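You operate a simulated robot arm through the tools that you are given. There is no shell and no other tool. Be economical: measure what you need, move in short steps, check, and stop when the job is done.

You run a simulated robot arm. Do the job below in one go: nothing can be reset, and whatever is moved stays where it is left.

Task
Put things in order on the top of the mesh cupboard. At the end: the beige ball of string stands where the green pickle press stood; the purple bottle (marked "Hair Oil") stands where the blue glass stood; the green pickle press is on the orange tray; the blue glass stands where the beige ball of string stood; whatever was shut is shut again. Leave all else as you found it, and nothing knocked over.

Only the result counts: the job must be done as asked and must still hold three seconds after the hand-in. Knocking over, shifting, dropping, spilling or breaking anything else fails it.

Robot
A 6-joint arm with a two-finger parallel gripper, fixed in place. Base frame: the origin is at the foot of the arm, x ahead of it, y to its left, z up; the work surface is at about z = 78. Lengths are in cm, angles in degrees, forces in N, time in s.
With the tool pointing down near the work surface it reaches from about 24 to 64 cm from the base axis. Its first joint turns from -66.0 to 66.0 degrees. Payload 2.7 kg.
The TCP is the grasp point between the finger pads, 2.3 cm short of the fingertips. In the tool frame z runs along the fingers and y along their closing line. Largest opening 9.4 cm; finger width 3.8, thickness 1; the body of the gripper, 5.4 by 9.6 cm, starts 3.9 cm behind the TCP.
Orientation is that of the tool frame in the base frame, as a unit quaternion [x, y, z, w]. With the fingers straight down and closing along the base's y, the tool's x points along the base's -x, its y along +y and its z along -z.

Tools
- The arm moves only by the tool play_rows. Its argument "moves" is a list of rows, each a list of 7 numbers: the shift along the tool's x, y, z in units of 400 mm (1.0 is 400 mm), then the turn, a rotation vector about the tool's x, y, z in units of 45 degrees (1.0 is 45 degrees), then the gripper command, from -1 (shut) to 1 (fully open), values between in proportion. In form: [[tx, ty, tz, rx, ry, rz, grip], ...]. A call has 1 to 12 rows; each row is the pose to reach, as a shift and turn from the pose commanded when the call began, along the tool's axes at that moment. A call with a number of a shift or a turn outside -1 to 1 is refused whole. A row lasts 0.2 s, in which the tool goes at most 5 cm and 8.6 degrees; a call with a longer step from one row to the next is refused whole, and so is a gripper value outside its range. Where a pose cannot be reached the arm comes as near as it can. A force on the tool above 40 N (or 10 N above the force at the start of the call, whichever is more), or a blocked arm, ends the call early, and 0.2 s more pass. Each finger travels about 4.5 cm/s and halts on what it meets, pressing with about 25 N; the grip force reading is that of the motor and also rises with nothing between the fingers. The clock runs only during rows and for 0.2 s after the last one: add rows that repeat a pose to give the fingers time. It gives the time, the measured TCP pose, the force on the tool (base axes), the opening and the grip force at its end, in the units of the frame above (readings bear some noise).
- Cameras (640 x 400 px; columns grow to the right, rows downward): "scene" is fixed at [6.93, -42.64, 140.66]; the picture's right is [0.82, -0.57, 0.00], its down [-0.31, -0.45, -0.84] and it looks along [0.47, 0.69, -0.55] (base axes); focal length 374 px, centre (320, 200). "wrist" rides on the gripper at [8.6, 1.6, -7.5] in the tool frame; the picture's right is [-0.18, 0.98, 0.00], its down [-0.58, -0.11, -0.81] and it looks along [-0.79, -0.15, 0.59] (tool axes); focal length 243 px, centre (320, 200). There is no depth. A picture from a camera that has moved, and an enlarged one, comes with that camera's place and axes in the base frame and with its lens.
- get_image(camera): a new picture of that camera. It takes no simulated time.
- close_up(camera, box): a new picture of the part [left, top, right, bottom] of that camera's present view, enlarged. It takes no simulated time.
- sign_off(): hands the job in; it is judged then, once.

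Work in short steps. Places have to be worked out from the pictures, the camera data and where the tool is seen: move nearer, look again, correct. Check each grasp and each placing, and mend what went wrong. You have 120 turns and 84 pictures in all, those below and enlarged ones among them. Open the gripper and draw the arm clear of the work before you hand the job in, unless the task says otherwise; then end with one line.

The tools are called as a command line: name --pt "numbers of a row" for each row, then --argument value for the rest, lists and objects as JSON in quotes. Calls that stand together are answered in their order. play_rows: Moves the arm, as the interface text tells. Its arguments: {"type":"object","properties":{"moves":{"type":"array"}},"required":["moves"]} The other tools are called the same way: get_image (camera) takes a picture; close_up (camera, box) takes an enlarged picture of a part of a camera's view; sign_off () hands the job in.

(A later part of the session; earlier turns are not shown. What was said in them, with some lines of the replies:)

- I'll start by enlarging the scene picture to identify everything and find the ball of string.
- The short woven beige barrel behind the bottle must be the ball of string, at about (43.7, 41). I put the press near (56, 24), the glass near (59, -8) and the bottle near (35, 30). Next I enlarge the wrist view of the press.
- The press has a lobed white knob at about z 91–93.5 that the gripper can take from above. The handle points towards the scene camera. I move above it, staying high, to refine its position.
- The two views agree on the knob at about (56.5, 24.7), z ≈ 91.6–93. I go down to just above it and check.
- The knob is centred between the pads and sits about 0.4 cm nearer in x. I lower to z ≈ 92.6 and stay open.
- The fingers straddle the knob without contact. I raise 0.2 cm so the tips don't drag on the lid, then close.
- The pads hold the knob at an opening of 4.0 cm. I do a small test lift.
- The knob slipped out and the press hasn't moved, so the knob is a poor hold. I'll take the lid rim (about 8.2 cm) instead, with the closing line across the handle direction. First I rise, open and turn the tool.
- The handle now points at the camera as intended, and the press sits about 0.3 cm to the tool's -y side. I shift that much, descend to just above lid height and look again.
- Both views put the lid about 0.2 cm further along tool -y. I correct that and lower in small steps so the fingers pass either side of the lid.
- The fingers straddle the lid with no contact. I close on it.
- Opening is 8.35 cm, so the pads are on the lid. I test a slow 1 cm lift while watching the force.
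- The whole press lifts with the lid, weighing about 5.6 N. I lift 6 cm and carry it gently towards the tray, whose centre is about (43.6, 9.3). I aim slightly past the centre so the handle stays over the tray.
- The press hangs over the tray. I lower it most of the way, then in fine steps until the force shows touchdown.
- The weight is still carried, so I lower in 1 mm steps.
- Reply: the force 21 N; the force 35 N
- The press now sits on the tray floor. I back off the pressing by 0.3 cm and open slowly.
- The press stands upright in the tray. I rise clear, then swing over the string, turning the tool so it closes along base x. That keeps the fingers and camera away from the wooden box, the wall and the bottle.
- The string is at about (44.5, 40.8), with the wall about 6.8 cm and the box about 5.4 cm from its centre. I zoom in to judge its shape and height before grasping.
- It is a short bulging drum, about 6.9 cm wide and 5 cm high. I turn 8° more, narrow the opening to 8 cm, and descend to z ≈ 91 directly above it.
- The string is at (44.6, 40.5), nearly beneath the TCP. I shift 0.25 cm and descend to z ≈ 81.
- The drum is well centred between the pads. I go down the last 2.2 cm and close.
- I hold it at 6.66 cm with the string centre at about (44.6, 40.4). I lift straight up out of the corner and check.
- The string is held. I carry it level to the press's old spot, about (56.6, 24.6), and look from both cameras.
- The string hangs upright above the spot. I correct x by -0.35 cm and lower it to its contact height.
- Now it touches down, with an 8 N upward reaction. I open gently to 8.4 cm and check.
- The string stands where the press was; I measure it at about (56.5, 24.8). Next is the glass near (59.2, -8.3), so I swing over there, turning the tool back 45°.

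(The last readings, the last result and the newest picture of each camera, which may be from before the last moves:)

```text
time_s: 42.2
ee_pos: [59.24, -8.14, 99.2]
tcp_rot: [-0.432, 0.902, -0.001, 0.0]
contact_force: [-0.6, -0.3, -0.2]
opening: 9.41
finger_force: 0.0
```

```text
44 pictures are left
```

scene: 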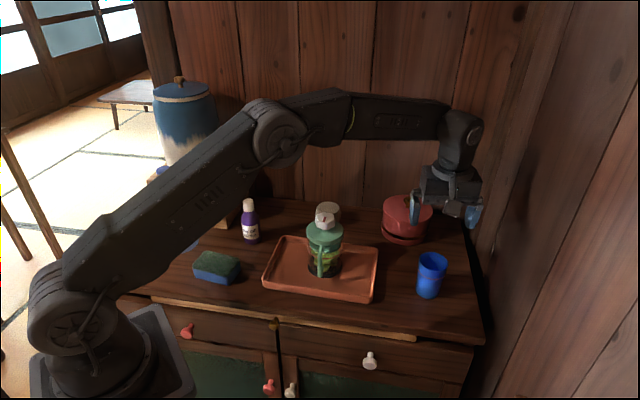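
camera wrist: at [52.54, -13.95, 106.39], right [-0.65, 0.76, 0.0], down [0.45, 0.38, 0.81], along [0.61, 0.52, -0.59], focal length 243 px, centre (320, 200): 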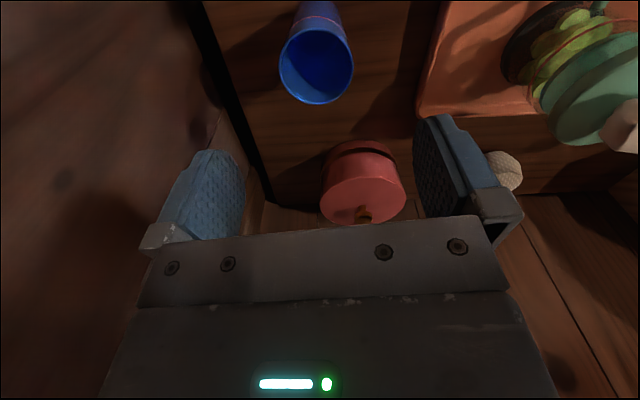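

The glass rim centre is at about (59.5, -8.4), almost directly below. I shift 0.25 cm and descend to just above the rim.

play_rows --pt "0 -0.007 0.08 0 0 0 1" --pt "0 -0.007 0.15 0 0 0 1" --pt "0 -0.007 0.2 0 0 0 1" --pt "0 -0.007 0.2 0 0 0 1"

get_image --camera "wrist"

close_up --camera "scene" --box '[390, 190, 490, 310]'

```text
time_s: 43.2
ee_pos: [59.32, -8.44, 91.27]
tcp_rot: [-0.433, 0.901, -0.001, 0.001]
contact_force: [-0.1, 0.5, -0.5]
opening: 9.4
finger_force: 0.0
```

```text
43 pictures are left
camera wrist: at [52.64, -14.22, 98.5], right [-0.65, 0.76, 0.0], down [0.45, 0.38, 0.81], along [0.61, 0.52, -0.59], focal length 243 px, centre (320, 200)
```

wrist: 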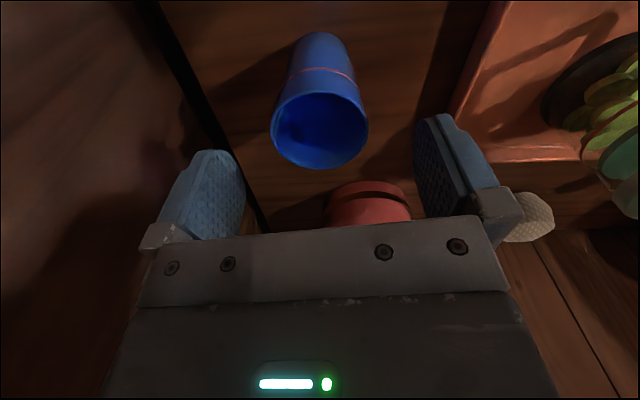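

```text
3.33 times, centred on (440, 250) of scene
camera zoom: at [6.93, -42.64, 140.66], right [0.82, -0.57, 0.0], down [-0.31, -0.45, -0.84], along [0.47, 0.69, -0.55], focal length 1247 px, centre (-80, 33)
```

zoom: 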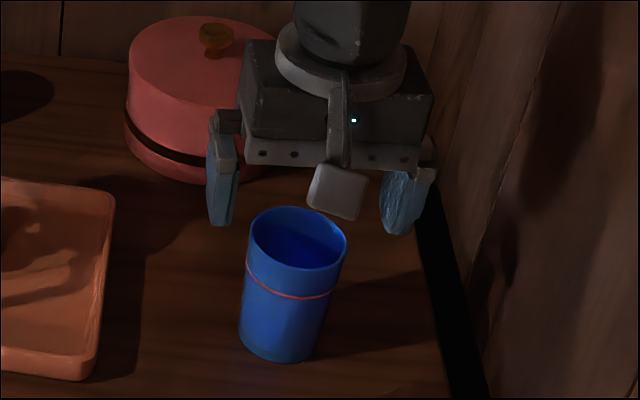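

The glass is centred between the fingers at (59.4, -8.45). I descend to z ≈ 83.8 and close.

play_rows --pt "0 0 0.06 0 0 0 1" --pt "0 0 0.12 0 0 0 1" --pt "0 0 0.17 0 0 0 1" --pt "0 0 0.186 0 0 0 1" --pt "0 0 0.186 0 0 0 0.7" --pt "0 0 0.186 0 0 0 0.3" --pt "0 0 0.186 0 0 0 0" --pt "0 0 0.186 0 0 0 -0.5" --pt "0 0 0.186 0 0 0 -1" --pt "0 0 0.186 0 0 0 -1"

close_up --camera "scene" --box '[390, 190, 490, 310]'

```text
time_s: 45.4
ee_pos: [59.23, -8.34, 83.63]
tcp_rot: [-0.432, 0.902, -0.001, 0.001]
contact_force: [0.3, 0.2, 0.1]
opening: 5.83
finger_force: 24.9
```

```text
3.33 times, centred on (440, 250) of scene
camera zoom: at [6.93, -42.65, 140.66], right [0.82, -0.57, 0.0], down [-0.31, -0.45, -0.84], along [0.47, 0.69, -0.55], focal length 1247 px, centre (-80, 33)
```

zoom: 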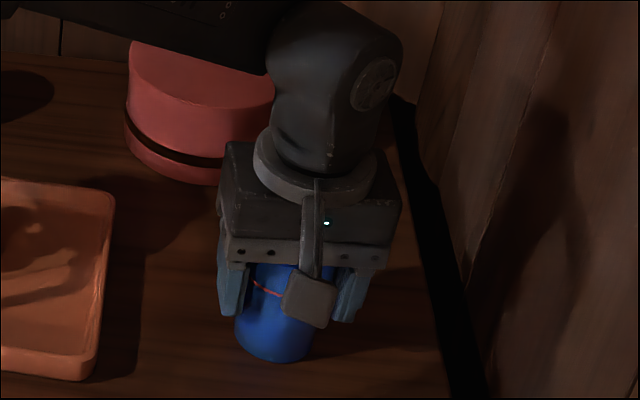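

I have the glass at 5.83 cm, with its original spot at TCP (59.3, -8.4), z 83.6. I lift it gently.

play_rows --pt "0 0 -0.01 0 0 0 -1" --pt "0 0 -0.03 0 0 0 -1" --pt "0 0 -0.06 0 0 0 -1" --pt "0 0 -0.1 0 0 0 -1" --pt "0 0 -0.18 0 0 0 -1" --pt "0 0 -0.27 0 0 0 -1" --pt "0 0 -0.37 0 0 0 -1" --pt "0 0 -0.45 0 0 0 -1" --pt "0 0 -0.5 0 0 0 -1" --pt "0 0 -0.5 0 0 0 -1"

get_image --camera "wrist"

```text
time_s: 47.6
ee_pos: [59.05, -8.35, 103.98]
tcp_rot: [-0.432, 0.902, 0.001, 0.001]
contact_force: [0.8, 0.6, -2.6]
opening: 5.82
finger_force: 25.0
```

```text
40 pictures are left
camera wrist: at [52.51, -14.2, 111.23], right [-0.65, 0.76, 0.0], down [0.45, 0.38, 0.81], along [0.61, 0.52, -0.59], focal length 243 px, centre (320, 200)
```

wrist: 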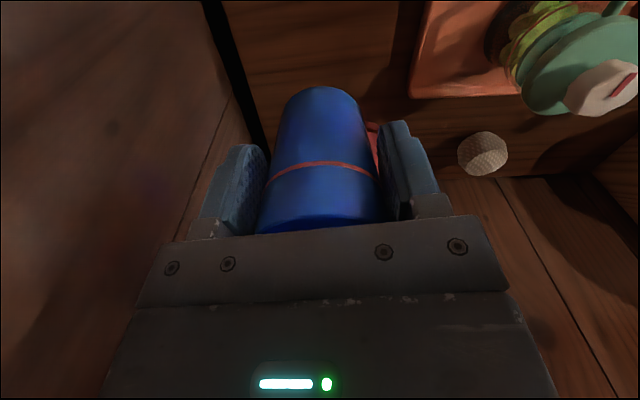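

The glass is held upright, weighing about 2.6 N. I carry it high towards the string's old corner, starting with the first half of the way and part of the turn.

play_rows --pt "-0.02 0.03 0 0 0 -0.05 -1" --pt "-0.06 0.09 0 0 0 -0.12 -1" --pt "-0.11 0.16 0 0 0 -0.2 -1" --pt "-0.16 0.235 0 0 0 -0.28 -1" --pt "-0.21 0.31 0 0 0 -0.35 -1" --pt "-0.26 0.38 0 0 0 -0.42 -1" --pt "-0.3 0.44 0 0 0 -0.47 -1" --pt "-0.34 0.495 0 0 0 -0.5 -1" --pt "-0.36 0.525 0 0 0 -0.5 -1" --pt "-0.36 0.525 0 0 0 -0.5 -1"

```text
time_s: 49.8
ee_pos: [51.74, 16.09, 103.95]
tcp_rot: [-0.599, 0.801, 0.0, 0.001]
contact_force: [-0.3, -0.4, -0.8]
opening: 5.85
finger_force: 25.1
```

play_rows --pt "-0.03 0.02 0 0 0 -0.05 -1" --pt "-0.09 0.058 0 0 0 -0.12 -1" --pt "-0.17 0.11 0 0 0 -0.2 -1" --pt "-0.25 0.161 0 0 0 -0.28 -1" --pt "-0.33 0.213 0 0 0 -0.36 -1" --pt "-0.41 0.264 0 0 0 -0.44 -1" --pt "-0.48 0.31 0 0 0 -0.51 -1" --pt "-0.52 0.335 0 0 0 -0.54 -1" --pt "-0.535 0.345 0 0 0 -0.54 -1" --pt "-0.535 0.345 0 0 0 -0.54 -1"

get_image --camera "wrist"

get_image --camera "scene"

```text
time_s: 52.0
ee_pos: [44.82, 40.37, 103.76]
tcp_rot: [0.755, -0.656, 0.001, -0.001]
contact_force: [0.6, -0.4, -0.5]
opening: 5.82
finger_force: 24.7
```

```text
39 pictures are left
camera wrist: at [44.47, 31.57, 111.02], right [-1.0, 0.05, 0.0], down [0.03, 0.59, 0.81], along [0.04, 0.81, -0.59], focal length 243 px, centre (320, 200)
```

wrist: 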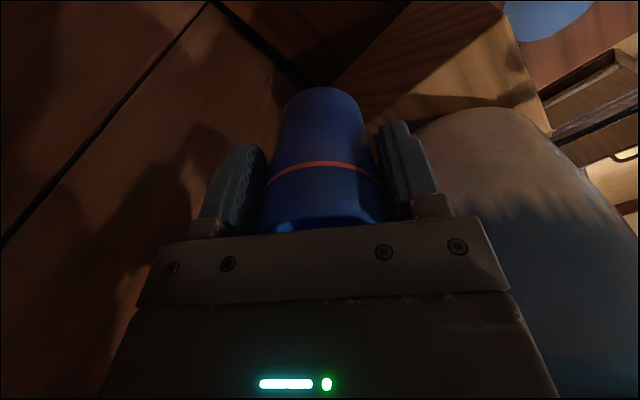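

```text
38 pictures are left
```

scene: 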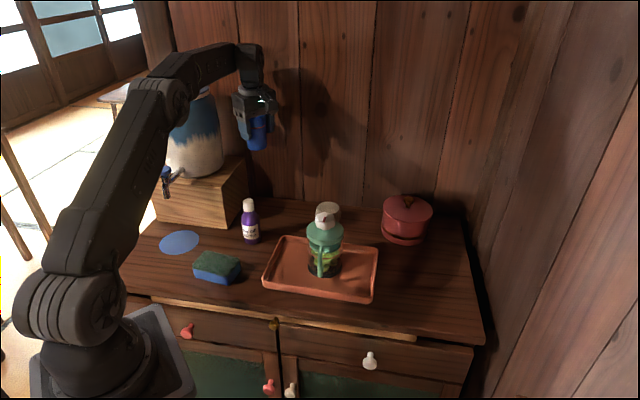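

I'm positioned above the corner. I make a small correction and lower to just above the table.

play_rows --pt "-0.004 0.005 0.04 0 0 0 -1" --pt "-0.004 0.005 0.11 0 0 0 -1" --pt "-0.004 0.005 0.19 0 0 0 -1" --pt "-0.004 0.005 0.27 0 0 0 -1" --pt "-0.004 0.005 0.34 0 0 0 -1" --pt "-0.004 0.005 0.4 0 0 0 -1" --pt "-0.004 0.005 0.44 0 0 0 -1" --pt "-0.004 0.005 0.47 0 0 0 -1" --pt "-0.004 0.005 0.485 0 0 0 -1" --pt "-0.004 0.005 0.485 0 0 0 -1"

close_up --camera "scene" --box '[200, 110, 320, 230]'

```text
time_s: 54.2
ee_pos: [44.63, 40.51, 84.44]
tcp_rot: [0.755, -0.656, 0.001, 0.0]
contact_force: [-0.2, -0.1, -1.2]
opening: 5.85
finger_force: 25.1
```

```text
3.33 times, centred on (260, 170) of scene
camera zoom: at [6.93, -42.64, 140.66], right [0.82, -0.57, 0.0], down [-0.31, -0.45, -0.84], along [0.47, 0.69, -0.55], focal length 1247 px, centre (520, 300)
```

zoom: 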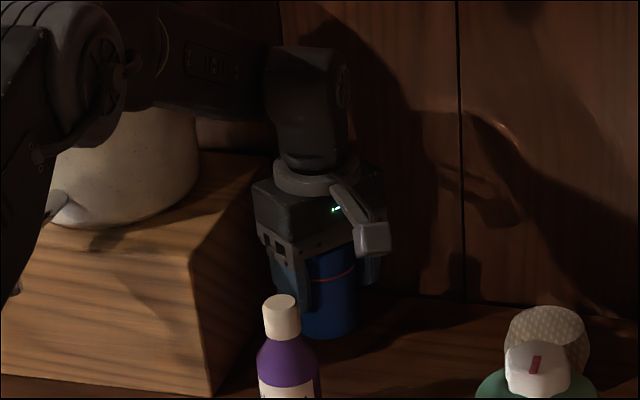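

The glass is about 0.8 cm above the table at the right spot. I lower it slowly to contact.

play_rows --pt "0 0 0.007 0 0 0 -1" --pt "0 0 0.013 0 0 0 -1" --pt "0 0 0.018 0 0 0 -1" --pt "0 0 0.018 0 0 0 -1"

```text
time_s: 55.2
ee_pos: [44.57, 40.48, 83.69]
tcp_rot: [0.755, -0.656, 0.001, -0.001]
contact_force: [0.5, 0.0, -1.4]
opening: 5.84
finger_force: 25.0
```

play_rows --pt "0 0 0.0025 0 0 0 -1" --pt "0 0 0.005 0 0 0 -1" --pt "0 0 0.005 0 0 0 -1"

```text
time_s: 56.0
ee_pos: [44.62, 40.5, 83.61]
tcp_rot: [0.754, -0.657, 0.001, -0.002]
contact_force: [2.0, -4.6, 14.5]
opening: 5.84
finger_force: 25.6
```

The glass touches the table. I ease off, open to 7.8 cm and rise straight up.

play_rows --pt "0 0 0.002 0 0 0 -1" --pt "0 0 0.002 0 0 0 0.45" --pt "0 0 0.002 0 0 0 0.65" --pt "0 0 0.002 0 0 0 0.65" --pt "0 0 -0.05 0 0 0 0.65" --pt "0 0 -0.13 0 0 0 0.65" --pt "0 0 -0.23 0 0 0 0.65" --pt "0 0 -0.34 0 0 0 0.65" --pt "0 0 -0.45 0 0 0 0.65" --pt "0 0 -0.52 0 0 0 0.65" --pt "0 0 -0.52 0 0 0 0.65"

get_image --camera "wrist"

close_up --camera "scene" --box '[140, 130, 360, 310]'

```text
time_s: 58.4
ee_pos: [44.67, 40.78, 104.36]
tcp_rot: [0.755, -0.656, 0.001, 0.0]
contact_force: [-0.8, 0.6, 0.0]
opening: 7.78
finger_force: 0.1
```

```text
36 pictures are left
camera wrist: at [44.19, 31.81, 111.56], right [-1.0, 0.05, 0.0], down [0.03, 0.59, 0.81], along [0.04, 0.81, -0.59], focal length 243 px, centre (320, 200)
```

wrist: 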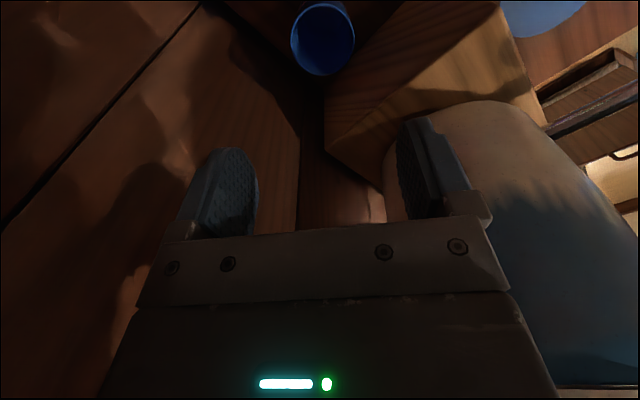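

```text
2.22 times, centred on (250, 220) of scene
camera zoom: at [6.93, -42.64, 140.66], right [0.82, -0.57, 0.0], down [-0.31, -0.45, -0.84], along [0.47, 0.69, -0.55], focal length 832 px, centre (476, 156)
```

zoom: 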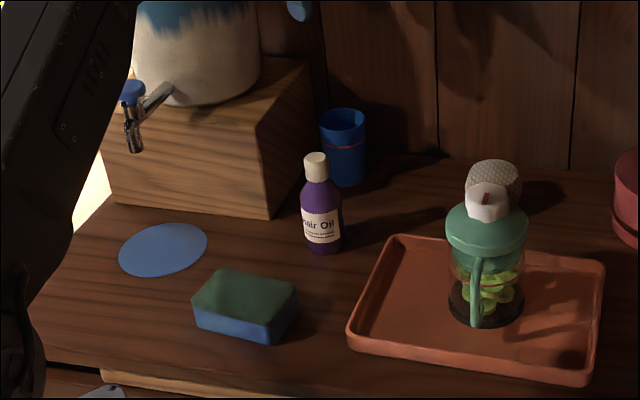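

The glass stands well. Next is the bottle near (35, 30), top z ≈ 91. I move above it and take a look to locate the cap.

play_rows --pt "0.04 0.05 0 0 0 0 0.65" --pt "0.1 0.12 0 0 0 0 0.65" --pt "0.16 0.195 0 0 0 0 0.65" --pt "0.21 0.255 0 0 0 0 0.65" --pt "0.228 0.277 0.05 0 0 0 0.65" --pt "0.228 0.277 0.12 0 0 0 0.65" --pt "0.228 0.277 0.15 0 0 0 0.65" --pt "0.228 0.277 0.15 0 0 0 0.65"

get_image --camera "wrist"

close_up --camera "scene" --box '[200, 130, 320, 260]'

```text
time_s: 60.2
ee_pos: [34.8, 29.96, 98.23]
tcp_rot: [0.755, -0.656, 0.001, -0.001]
contact_force: [-0.4, -1.0, -0.8]
opening: 7.77
finger_force: 0.0
```

```text
34 pictures are left
camera wrist: at [34.45, 21.09, 105.53], right [-1.0, 0.05, 0.0], down [0.03, 0.59, 0.81], along [0.04, 0.81, -0.59], focal length 243 px, centre (320, 200)
```

wrist: 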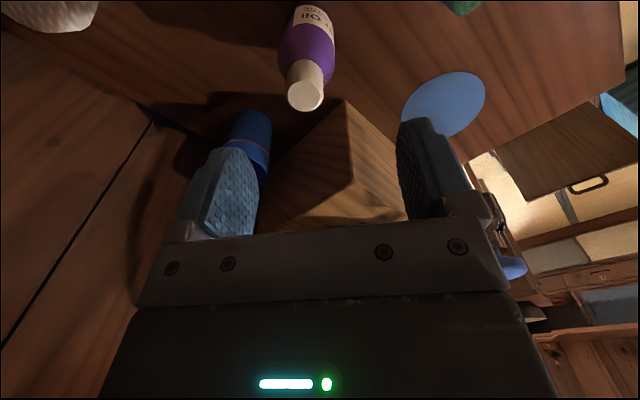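

```text
3.08 times, centred on (260, 195) of scene
camera zoom: at [6.93, -42.64, 140.66], right [0.82, -0.57, 0.0], down [-0.31, -0.45, -0.84], along [0.47, 0.69, -0.55], focal length 1151 px, centre (505, 215)
```

zoom: 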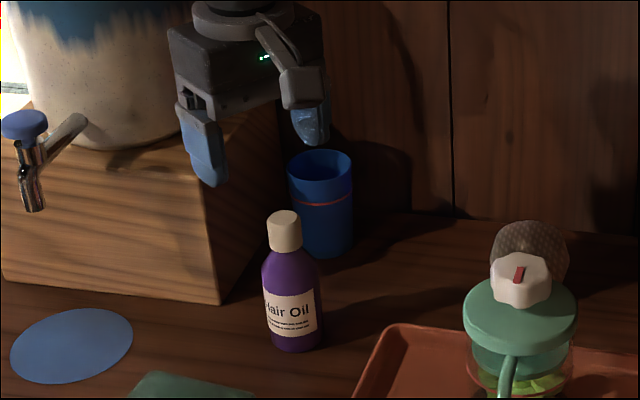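

The cap top is at about (35.6, 29.7), z ≈ 90.8. I shift and come down to z 95 for a closer check.

play_rows --pt "0.008 -0.019 0.04 0 0 0 0.65" --pt "0.008 -0.019 0.08 0 0 0 0.65" --pt "0.008 -0.019 0.08 0 0 0 0.65"

get_image --camera "wrist"

close_up --camera "scene" --box '[200, 130, 320, 260]'

```text
time_s: 61.0
ee_pos: [35.65, 29.62, 95.29]
tcp_rot: [0.755, -0.656, 0.0, -0.001]
contact_force: [0.6, 0.0, 0.6]
opening: 7.77
finger_force: 0.0
```

```text
32 pictures are left
camera wrist: at [35.36, 20.8, 102.49], right [-1.0, 0.05, 0.0], down [0.03, 0.59, 0.81], along [0.04, 0.81, -0.59], focal length 243 px, centre (320, 200)
```

wrist: 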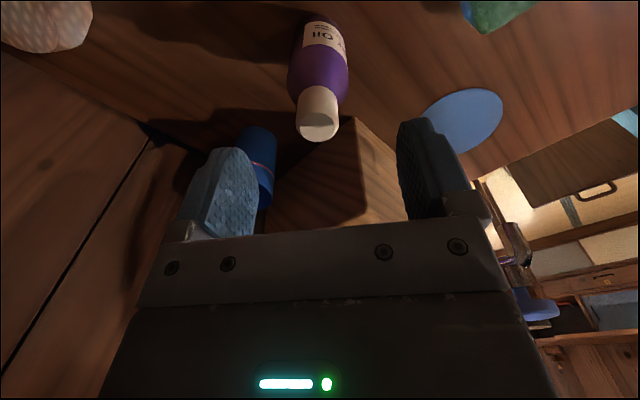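

```text
3.08 times, centred on (260, 195) of scene
camera zoom: at [6.93, -42.64, 140.66], right [0.82, -0.57, 0.0], down [-0.31, -0.45, -0.84], along [0.47, 0.69, -0.55], focal length 1151 px, centre (505, 215)
```

zoom: 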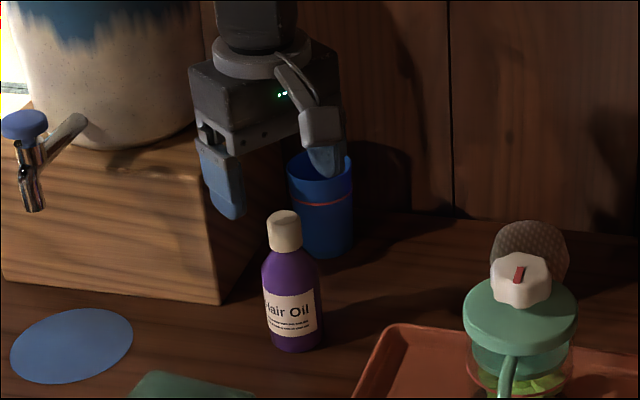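

The cap is centred between the pads. I descend to z ≈ 89.9 so the pads cover only the cap, then close.

play_rows --pt "-0.003 0 0.05 0 0 0 0.65" --pt "-0.003 0 0.1 0 0 0 0.65" --pt "-0.003 0 0.135 0 0 0 0.65" --pt "-0.003 0 0.135 0 0 0 0.65"

get_image --camera "wrist"

close_up --camera "scene" --box '[200, 130, 320, 260]'

```text
time_s: 62.0
ee_pos: [35.81, 29.86, 89.78]
tcp_rot: [0.755, -0.656, 0.001, 0.0]
contact_force: [0.8, 0.0, 0.0]
opening: 7.77
finger_force: 0.1
```

```text
30 pictures are left
camera wrist: at [35.43, 21.0, 97.02], right [-1.0, 0.05, 0.0], down [0.03, 0.59, 0.81], along [0.04, 0.81, -0.59], focal length 243 px, centre (320, 200)
```

wrist: 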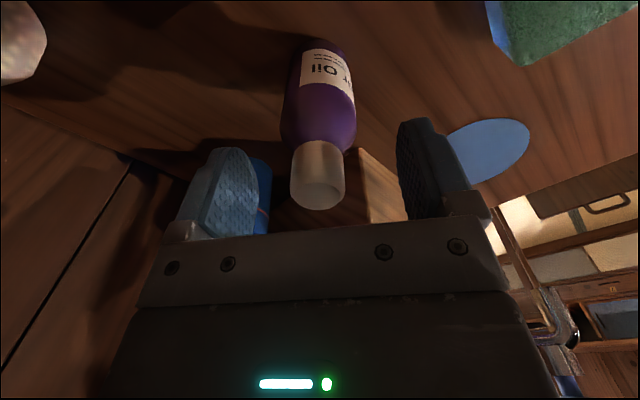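

```text
3.08 times, centred on (260, 195) of scene
camera zoom: at [6.93, -42.64, 140.66], right [0.82, -0.57, 0.0], down [-0.31, -0.45, -0.84], along [0.47, 0.69, -0.55], focal length 1151 px, centre (505, 215)
```

zoom: 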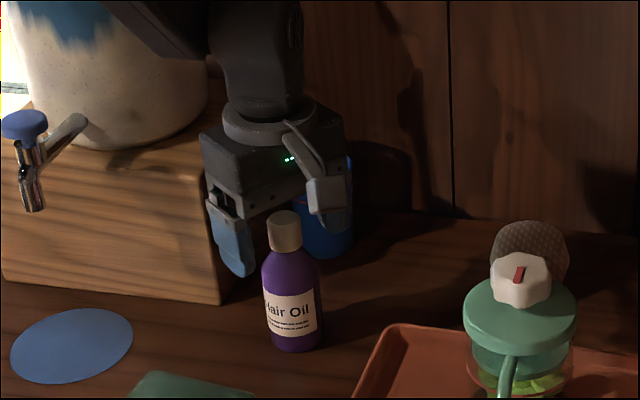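

Comparing the rays, the cap top is lower and further out than I judged: about (35.8, 30.8), z ≈ 89.3. I move 0.9 cm in +y and down to z ≈ 88.6, then look again.

play_rows --pt "-0.022 0 0 0 0 0 0.65" --pt "-0.022 0 0.015 0 0 0 0.65" --pt "-0.022 0 0.03 0 0 0 0.65" --pt "-0.022 0 0.03 0 0 0 0.65"

get_image --camera "wrist"

```text
time_s: 63.0
ee_pos: [35.5, 30.98, 88.48]
tcp_rot: [0.755, -0.656, 0.001, 0.0]
contact_force: [0.1, -1.2, 0.4]
opening: 7.75
finger_force: 0.0
```

```text
28 pictures are left
camera wrist: at [35.25, 22.03, 95.77], right [-1.0, 0.05, 0.0], down [0.03, 0.59, 0.81], along [0.04, 0.81, -0.59], focal length 243 px, centre (320, 200)
```

wrist: 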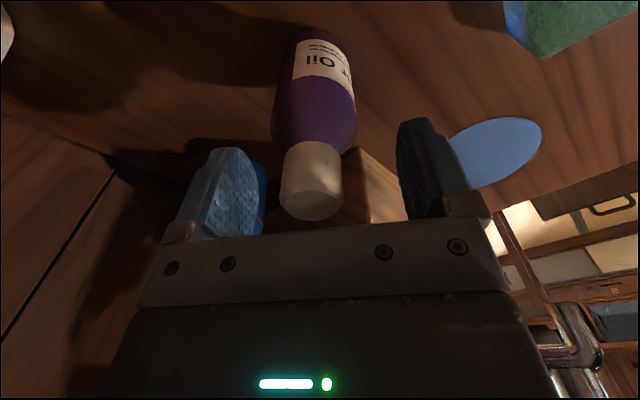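

The cap is at about (36.0, 30.9), z ≈ 89.4, and the body's straight part ends near z 86. I centre in x and go down to z ≈ 86.5, where the pad ends reach the firm body while the palm still clears the cap.

play_rows --pt "0 -0.011 0 0 0 0 0.65" --pt "0 -0.011 0.02 0 0 0 0.65" --pt "0 -0.011 0.035 0 0 0 0.65" --pt "0 -0.011 0.045 0 0 0 0.65" --pt "0 -0.011 0.05 0 0 0 0.65" --pt "0 -0.011 0.05 0 0 0 0.65"

get_image --camera "wrist"

close_up --camera "scene" --box '[210, 150, 300, 250]'

```text
time_s: 64.4
ee_pos: [35.8, 30.81, 86.39]
tcp_rot: [0.755, -0.656, 0.001, 0.0]
contact_force: [-0.6, 0.6, 0.7]
opening: 7.79
finger_force: 0.0
```

```text
27 pictures are left
camera wrist: at [35.57, 21.96, 93.7], right [-1.0, 0.05, 0.0], down [0.03, 0.59, 0.81], along [0.04, 0.81, -0.59], focal length 243 px, centre (320, 200)
```

wrist: 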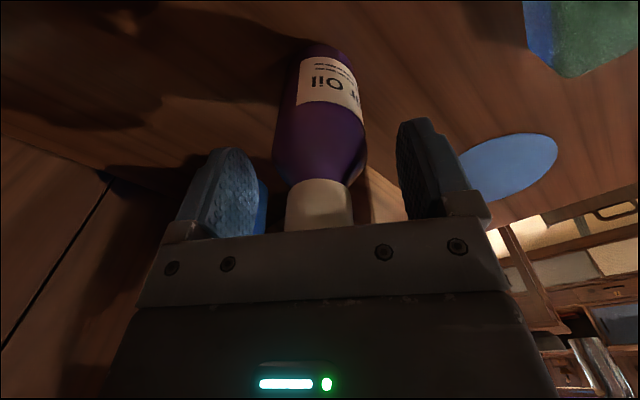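

```text
4.00 times, centred on (255, 200) of scene
camera zoom: at [6.93, -42.64, 140.66], right [0.82, -0.57, 0.0], down [-0.31, -0.45, -0.84], along [0.47, 0.69, -0.55], focal length 1497 px, centre (580, 200)
```

zoom: 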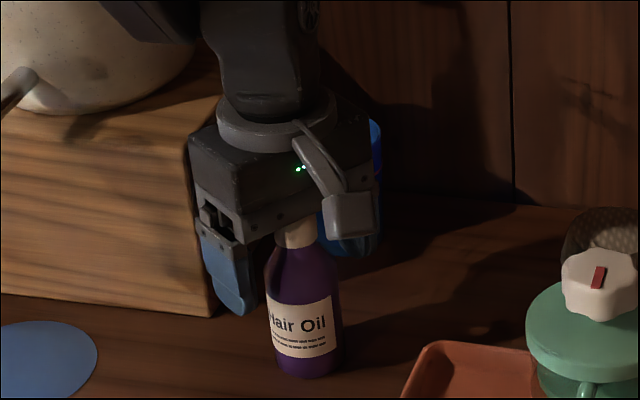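

Still no contact. I lower 0.3 cm more and close.

play_rows --pt "0 0 0.004 0 0 0 0.65" --pt "0 0 0.008 0 0 0 0.65" --pt "0 0 0.008 0 0 0 0.4" --pt "0 0 0.008 0 0 0 0.1" --pt "0 0 0.008 0 0 0 -0.1" --pt "0 0 0.008 0 0 0 -0.3" --pt "0 0 0.008 0 0 0 -0.6" --pt "0 0 0.008 0 0 0 -1" --pt "0 0 0.008 0 0 0 -1"

close_up --camera "scene" --box '[210, 150, 300, 250]'

```text
time_s: 66.4
ee_pos: [35.85, 30.82, 86.41]
tcp_rot: [0.755, -0.656, 0.0, -0.002]
contact_force: [-11.5, -1.2, 38.2]
opening: 4.49
finger_force: 25.0
```

```text
4.00 times, centred on (255, 200) of scene
camera zoom: at [6.86, -42.68, 140.65], right [0.82, -0.57, 0.0], down [-0.31, -0.45, -0.84], along [0.47, 0.69, -0.55], focal length 1497 px, centre (580, 200)
```

zoom: 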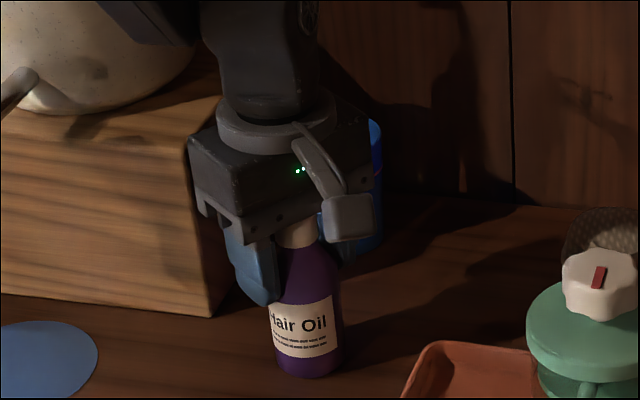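

The pads hold the body at 4.49 cm, and the palm just touches the cap. I lift slowly, which also relieves that pressure.

play_rows --pt "0 0 -0.008 0 0 0 -1" --pt "0 0 -0.014 0 0 0 -1" --pt "0 0 -0.022 0 0 0 -1" --pt "0 0 -0.03 0 0 0 -1" --pt "0 0 -0.04 0 0 0 -1" --pt "0 0 -0.05 0 0 0 -1" --pt "0 0 -0.05 0 0 0 -1"

close_up --camera "scene" --box '[210, 150, 300, 250]'

```text
time_s: 68.0
ee_pos: [35.9, 30.84, 88.0]
tcp_rot: [0.755, -0.656, 0.001, -0.001]
contact_force: [0.1, 0.1, -1.8]
opening: 4.47
finger_force: 25.3
```

```text
4.00 times, centred on (255, 200) of scene
camera zoom: at [6.93, -42.64, 140.66], right [0.82, -0.57, 0.0], down [-0.31, -0.45, -0.84], along [0.47, 0.69, -0.55], focal length 1497 px, centre (580, 200)
```

zoom: 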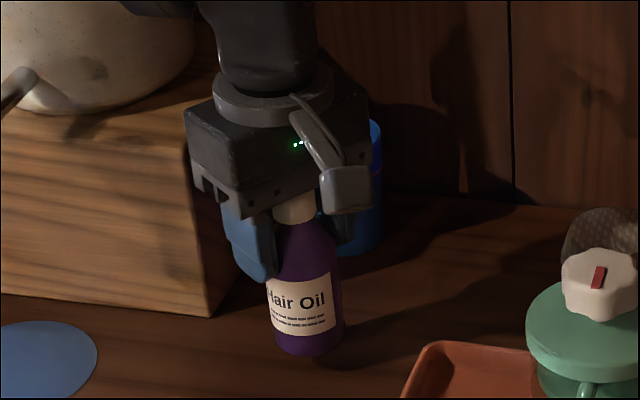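

The bottle hangs straight. I lift it to z ≈ 106 so its base passes well above the press on the way.

play_rows --pt "0 0 -0.03 0 0 0 -1" --pt "0 0 -0.08 0 0 0 -1" --pt "0 0 -0.15 0 0 0 -1" --pt "0 0 -0.23 0 0 0 -1" --pt "0 0 -0.31 0 0 0 -1" --pt "0 0 -0.39 0 0 0 -1" --pt "0 0 -0.44 0 0 0 -1" --pt "0 0 -0.46 0 0 0 -1" --pt "0 0 -0.46 0 0 0 -1"

get_image --camera "wrist"

```text
time_s: 70.0
ee_pos: [35.86, 30.96, 106.54]
tcp_rot: [0.754, -0.657, 0.0, 0.0]
contact_force: [-0.6, -0.8, -1.3]
opening: 4.48
finger_force: 24.5
```

```text
23 pictures are left
camera wrist: at [35.5, 22.11, 113.84], right [-1.0, 0.05, 0.0], down [0.03, 0.59, 0.81], along [0.04, 0.81, -0.59], focal length 243 px, centre (320, 200)
```

wrist: 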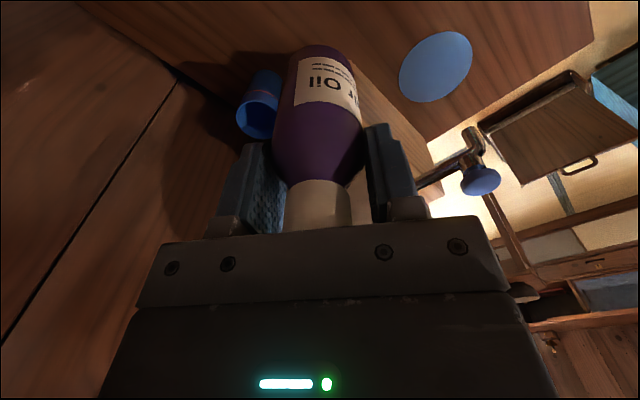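

Grasp good. First half of the carry, with half of the turn back.

play_rows --pt "0.03 -0.013 0 0 0 0.05 -1" --pt "0.08 -0.034 0 0 0 0.12 -1" --pt "0.15 -0.063 0 0 0 0.2 -1" --pt "0.22 -0.093 0 0 0 0.28 -1" --pt "0.3 -0.127 0 0 0 0.35 -1" --pt "0.38 -0.161 0 0 0 0.42 -1" --pt "0.45 -0.19 0 0 0 0.47 -1" --pt "0.51 -0.216 0 0 0 0.5 -1" --pt "0.527 -0.223 0 0 0 0.5 -1" --pt "0.527 -0.223 0 0 0 0.5 -1"

```text
time_s: 72.2
ee_pos: [47.71, 11.31, 106.66]
tcp_rot: [-0.612, 0.791, 0.0, 0.001]
contact_force: [0.8, -0.3, -1.8]
opening: 4.49
finger_force: 25.0
```

play_rows --pt "0.02 -0.02 0 0 0 0.05 -1" --pt "0.06 -0.06 0 0 0 0.12 -1" --pt "0.11 -0.11 0 0 0 0.2 -1" --pt "0.17 -0.17 0 0 0 0.28 -1" --pt "0.23 -0.23 0 0 0 0.35 -1" --pt "0.29 -0.29 0 0 0 0.42 -1" --pt "0.35 -0.35 0 0 0 0.47 -1" --pt "0.39 -0.39 0 0 0 0.5 -1" --pt "0.404 -0.403 0 0 0 0.5 -1" --pt "0.404 -0.403 0 0 0 0.5 -1"

get_image --camera "scene"

```text
time_s: 74.4
ee_pos: [59.03, -8.55, 106.62]
tcp_rot: [-0.446, 0.895, 0.0, -0.001]
contact_force: [0.7, -1.0, -1.4]
opening: 4.44
finger_force: 25.0
```

```text
22 pictures are left
```

scene: 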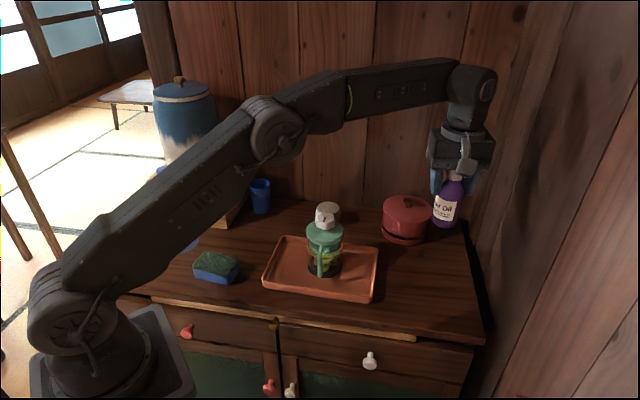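

I'm above the glass's old place. I lower to about 0.8 cm above the table.

play_rows --pt "-0.005 -0.002 0.04 0 0 0 -1" --pt "-0.005 -0.002 0.11 0 0 0 -1" --pt "-0.005 -0.002 0.19 0 0 0 -1" --pt "-0.005 -0.002 0.27 0 0 0 -1" --pt "-0.005 -0.002 0.34 0 0 0 -1" --pt "-0.005 -0.002 0.4 0 0 0 -1" --pt "-0.005 -0.002 0.44 0 0 0 -1" --pt "-0.005 -0.002 0.47 0 0 0 -1" --pt "-0.005 -0.002 0.485 0 0 0 -1" --pt "-0.005 -0.002 0.485 0 0 0 -1"

close_up --camera "scene" --box '[390, 190, 490, 310]'

```text
time_s: 76.6
ee_pos: [59.41, -8.36, 87.1]
tcp_rot: [-0.446, 0.895, 0.0, 0.001]
contact_force: [0.4, 1.0, -1.4]
opening: 4.46
finger_force: 24.9
```

```text
3.33 times, centred on (440, 250) of scene
camera zoom: at [6.93, -42.65, 140.66], right [0.82, -0.57, 0.0], down [-0.31, -0.45, -0.84], along [0.47, 0.69, -0.55], focal length 1247 px, centre (-80, 33)
```

zoom: 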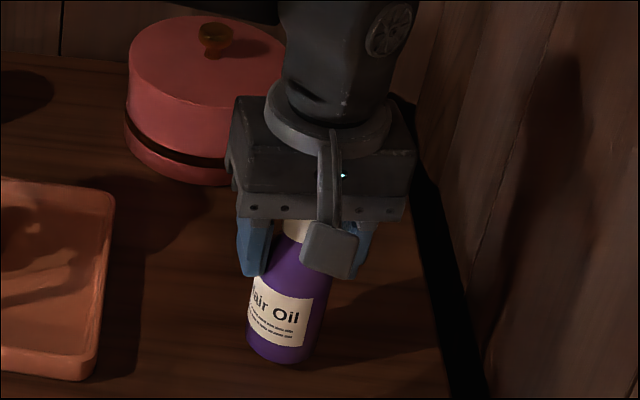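

play_rows --pt "0 0 0.006 0 0 0 -1" --pt "0 0 0.012 0 0 0 -1" --pt "0 0 0.015 0 0 0 -1" --pt "0 0 0.015 0 0 0 -1"

```text
time_s: 77.6
ee_pos: [59.43, -8.19, 86.64]
tcp_rot: [-0.447, 0.895, 0.0, 0.0]
contact_force: [0.0, 0.2, -1.6]
opening: 4.47
finger_force: 25.8
```

No contact yet, so I continue down in 1 mm steps.

play_rows --pt "0 0 0.0025 0 0 0 -1" --pt "0 0 0.005 0 0 0 -1" --pt "0 0 0.005 0 0 0 -1"

play_rows --pt "0 0 0.0025 0 0 0 -1" --pt "0 0 0.0025 0 0 0 -1"

```text
time_s: 78.4
ee_pos: [59.3, -8.38, 86.54]
tcp_rot: [-0.446, 0.895, 0.001, 0.0]
contact_force: [0.6, 0.5, -1.5]
opening: 4.45
finger_force: 25.1
```

```text
time_s: 79.0
ee_pos: [59.37, -8.38, 86.45]
tcp_rot: [-0.446, 0.895, 0.0, 0.001]
contact_force: [-1.7, 0.8, 6.5]
opening: 4.43
finger_force: 25.0
```

Touchdown, with a 6.5 N reaction. I open slowly and rise straight up.

play_rows --pt "0 0 0 0 0 0 -0.04" --pt "0 0 0 0 0 0 0.1" --pt "0 0 0 0 0 0 0.5" --pt "0 0 0 0 0 0 0.9" --pt "0 0 0 0 0 0 1" --pt "0 0 -0.04 0 0 0 1" --pt "0 0 -0.1 0 0 0 1" --pt "0 0 -0.2 0 0 0 1" --pt "0 0 -0.3 0 0 0 1" --pt "0 0 -0.4 0 0 0 1" --pt "0 0 -0.48 0 0 0 1" --pt "0 0 -0.48 0 0 0 1"

get_image --camera "scene"

get_image --camera "wrist"

```text
time_s: 81.6
ee_pos: [59.77, -8.33, 105.44]
tcp_rot: [-0.446, 0.895, 0.001, 0.002]
contact_force: [0.3, -0.4, 0.1]
opening: 9.38
finger_force: 0.0
```

```text
20 pictures are left
```

scene: 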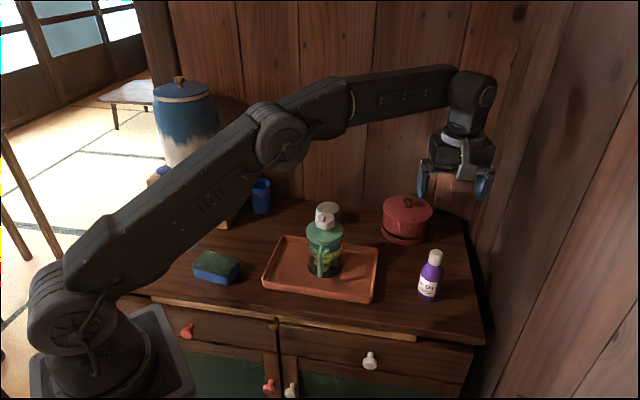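

```text
19 pictures are left
camera wrist: at [53.26, -14.39, 112.69], right [-0.67, 0.74, 0.0], down [0.44, 0.4, 0.81], along [0.6, 0.54, -0.59], focal length 243 px, centre (320, 200)
```

wrist: 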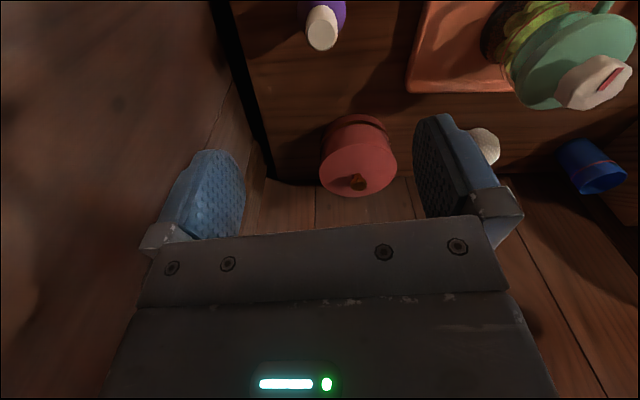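

All four items are in place and upright. I draw the arm back and up, clear of the work, then make a final check.

play_rows --pt "0 0.04 -0.04 0 0 0 1" --pt "0.01 0.12 -0.08 0 0 0 1" --pt "0.02 0.2 -0.12 0 0 0 1" --pt "0.03 0.28 -0.15 0 0 0 1" --pt "0.04 0.36 -0.15 0 0 0 1" --pt "0.05 0.44 -0.15 0 0 0 1" --pt "0.06 0.5 -0.15 0 0 0 1" --pt "0.06 0.5 -0.15 0 0 0 1"

get_image --camera "scene"

close_up --camera "scene" --box '[230, 160, 490, 310]'

get_image --camera "wrist"

```text
time_s: 83.4
ee_pos: [41.87, 1.73, 111.44]
tcp_rot: [-0.446, 0.895, 0.0, 0.002]
contact_force: [-0.2, -0.7, -0.5]
opening: 9.42
finger_force: 0.1
```

```text
18 pictures are left
```

scene: 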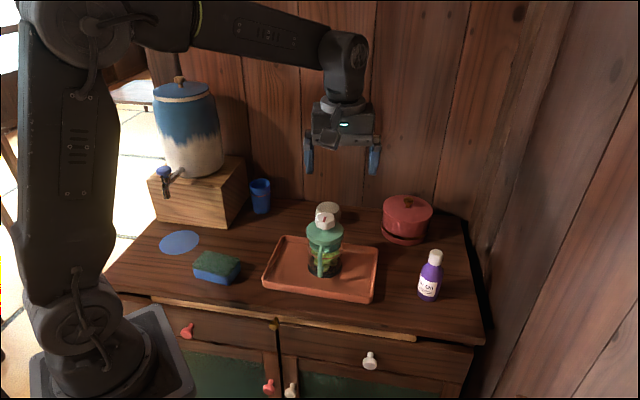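

```text
2.46 times, centred on (360, 235) of scene
camera zoom: at [6.93, -42.64, 140.66], right [0.82, -0.57, 0.0], down [-0.31, -0.45, -0.84], along [0.47, 0.69, -0.55], focal length 921 px, centre (222, 114)
```

zoom: 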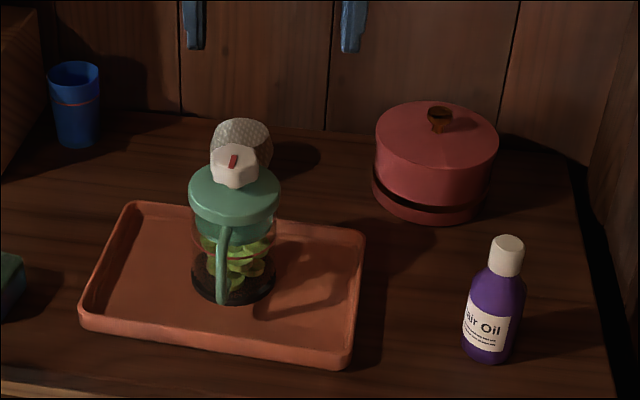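

```text
16 pictures are left
camera wrist: at [35.49, -4.33, 118.85], right [-0.67, 0.74, 0.0], down [0.44, 0.4, 0.81], along [0.6, 0.54, -0.59], focal length 243 px, centre (320, 200)
```

wrist: 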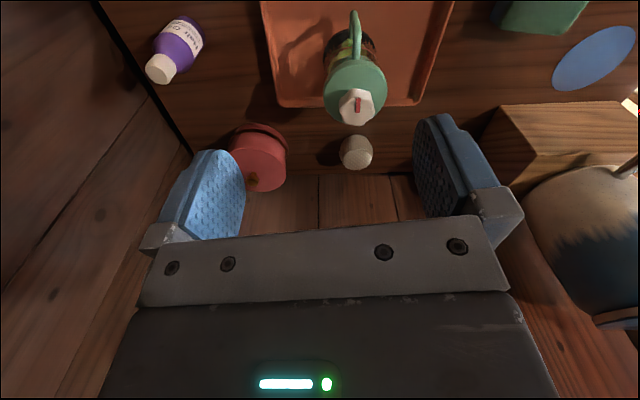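

Everything stands as asked, the rest looks unmoved, and the gripper is open and clear. I hand the job in.

sign_off

```text
The job is handed in.
```

The job is handed in: the string stands at the press's old spot, the "Hair Oil" bottle at the glass's and the glass at the string's; the press is on the orange tray, nothing was knocked over, and nothing shut was ever opened.
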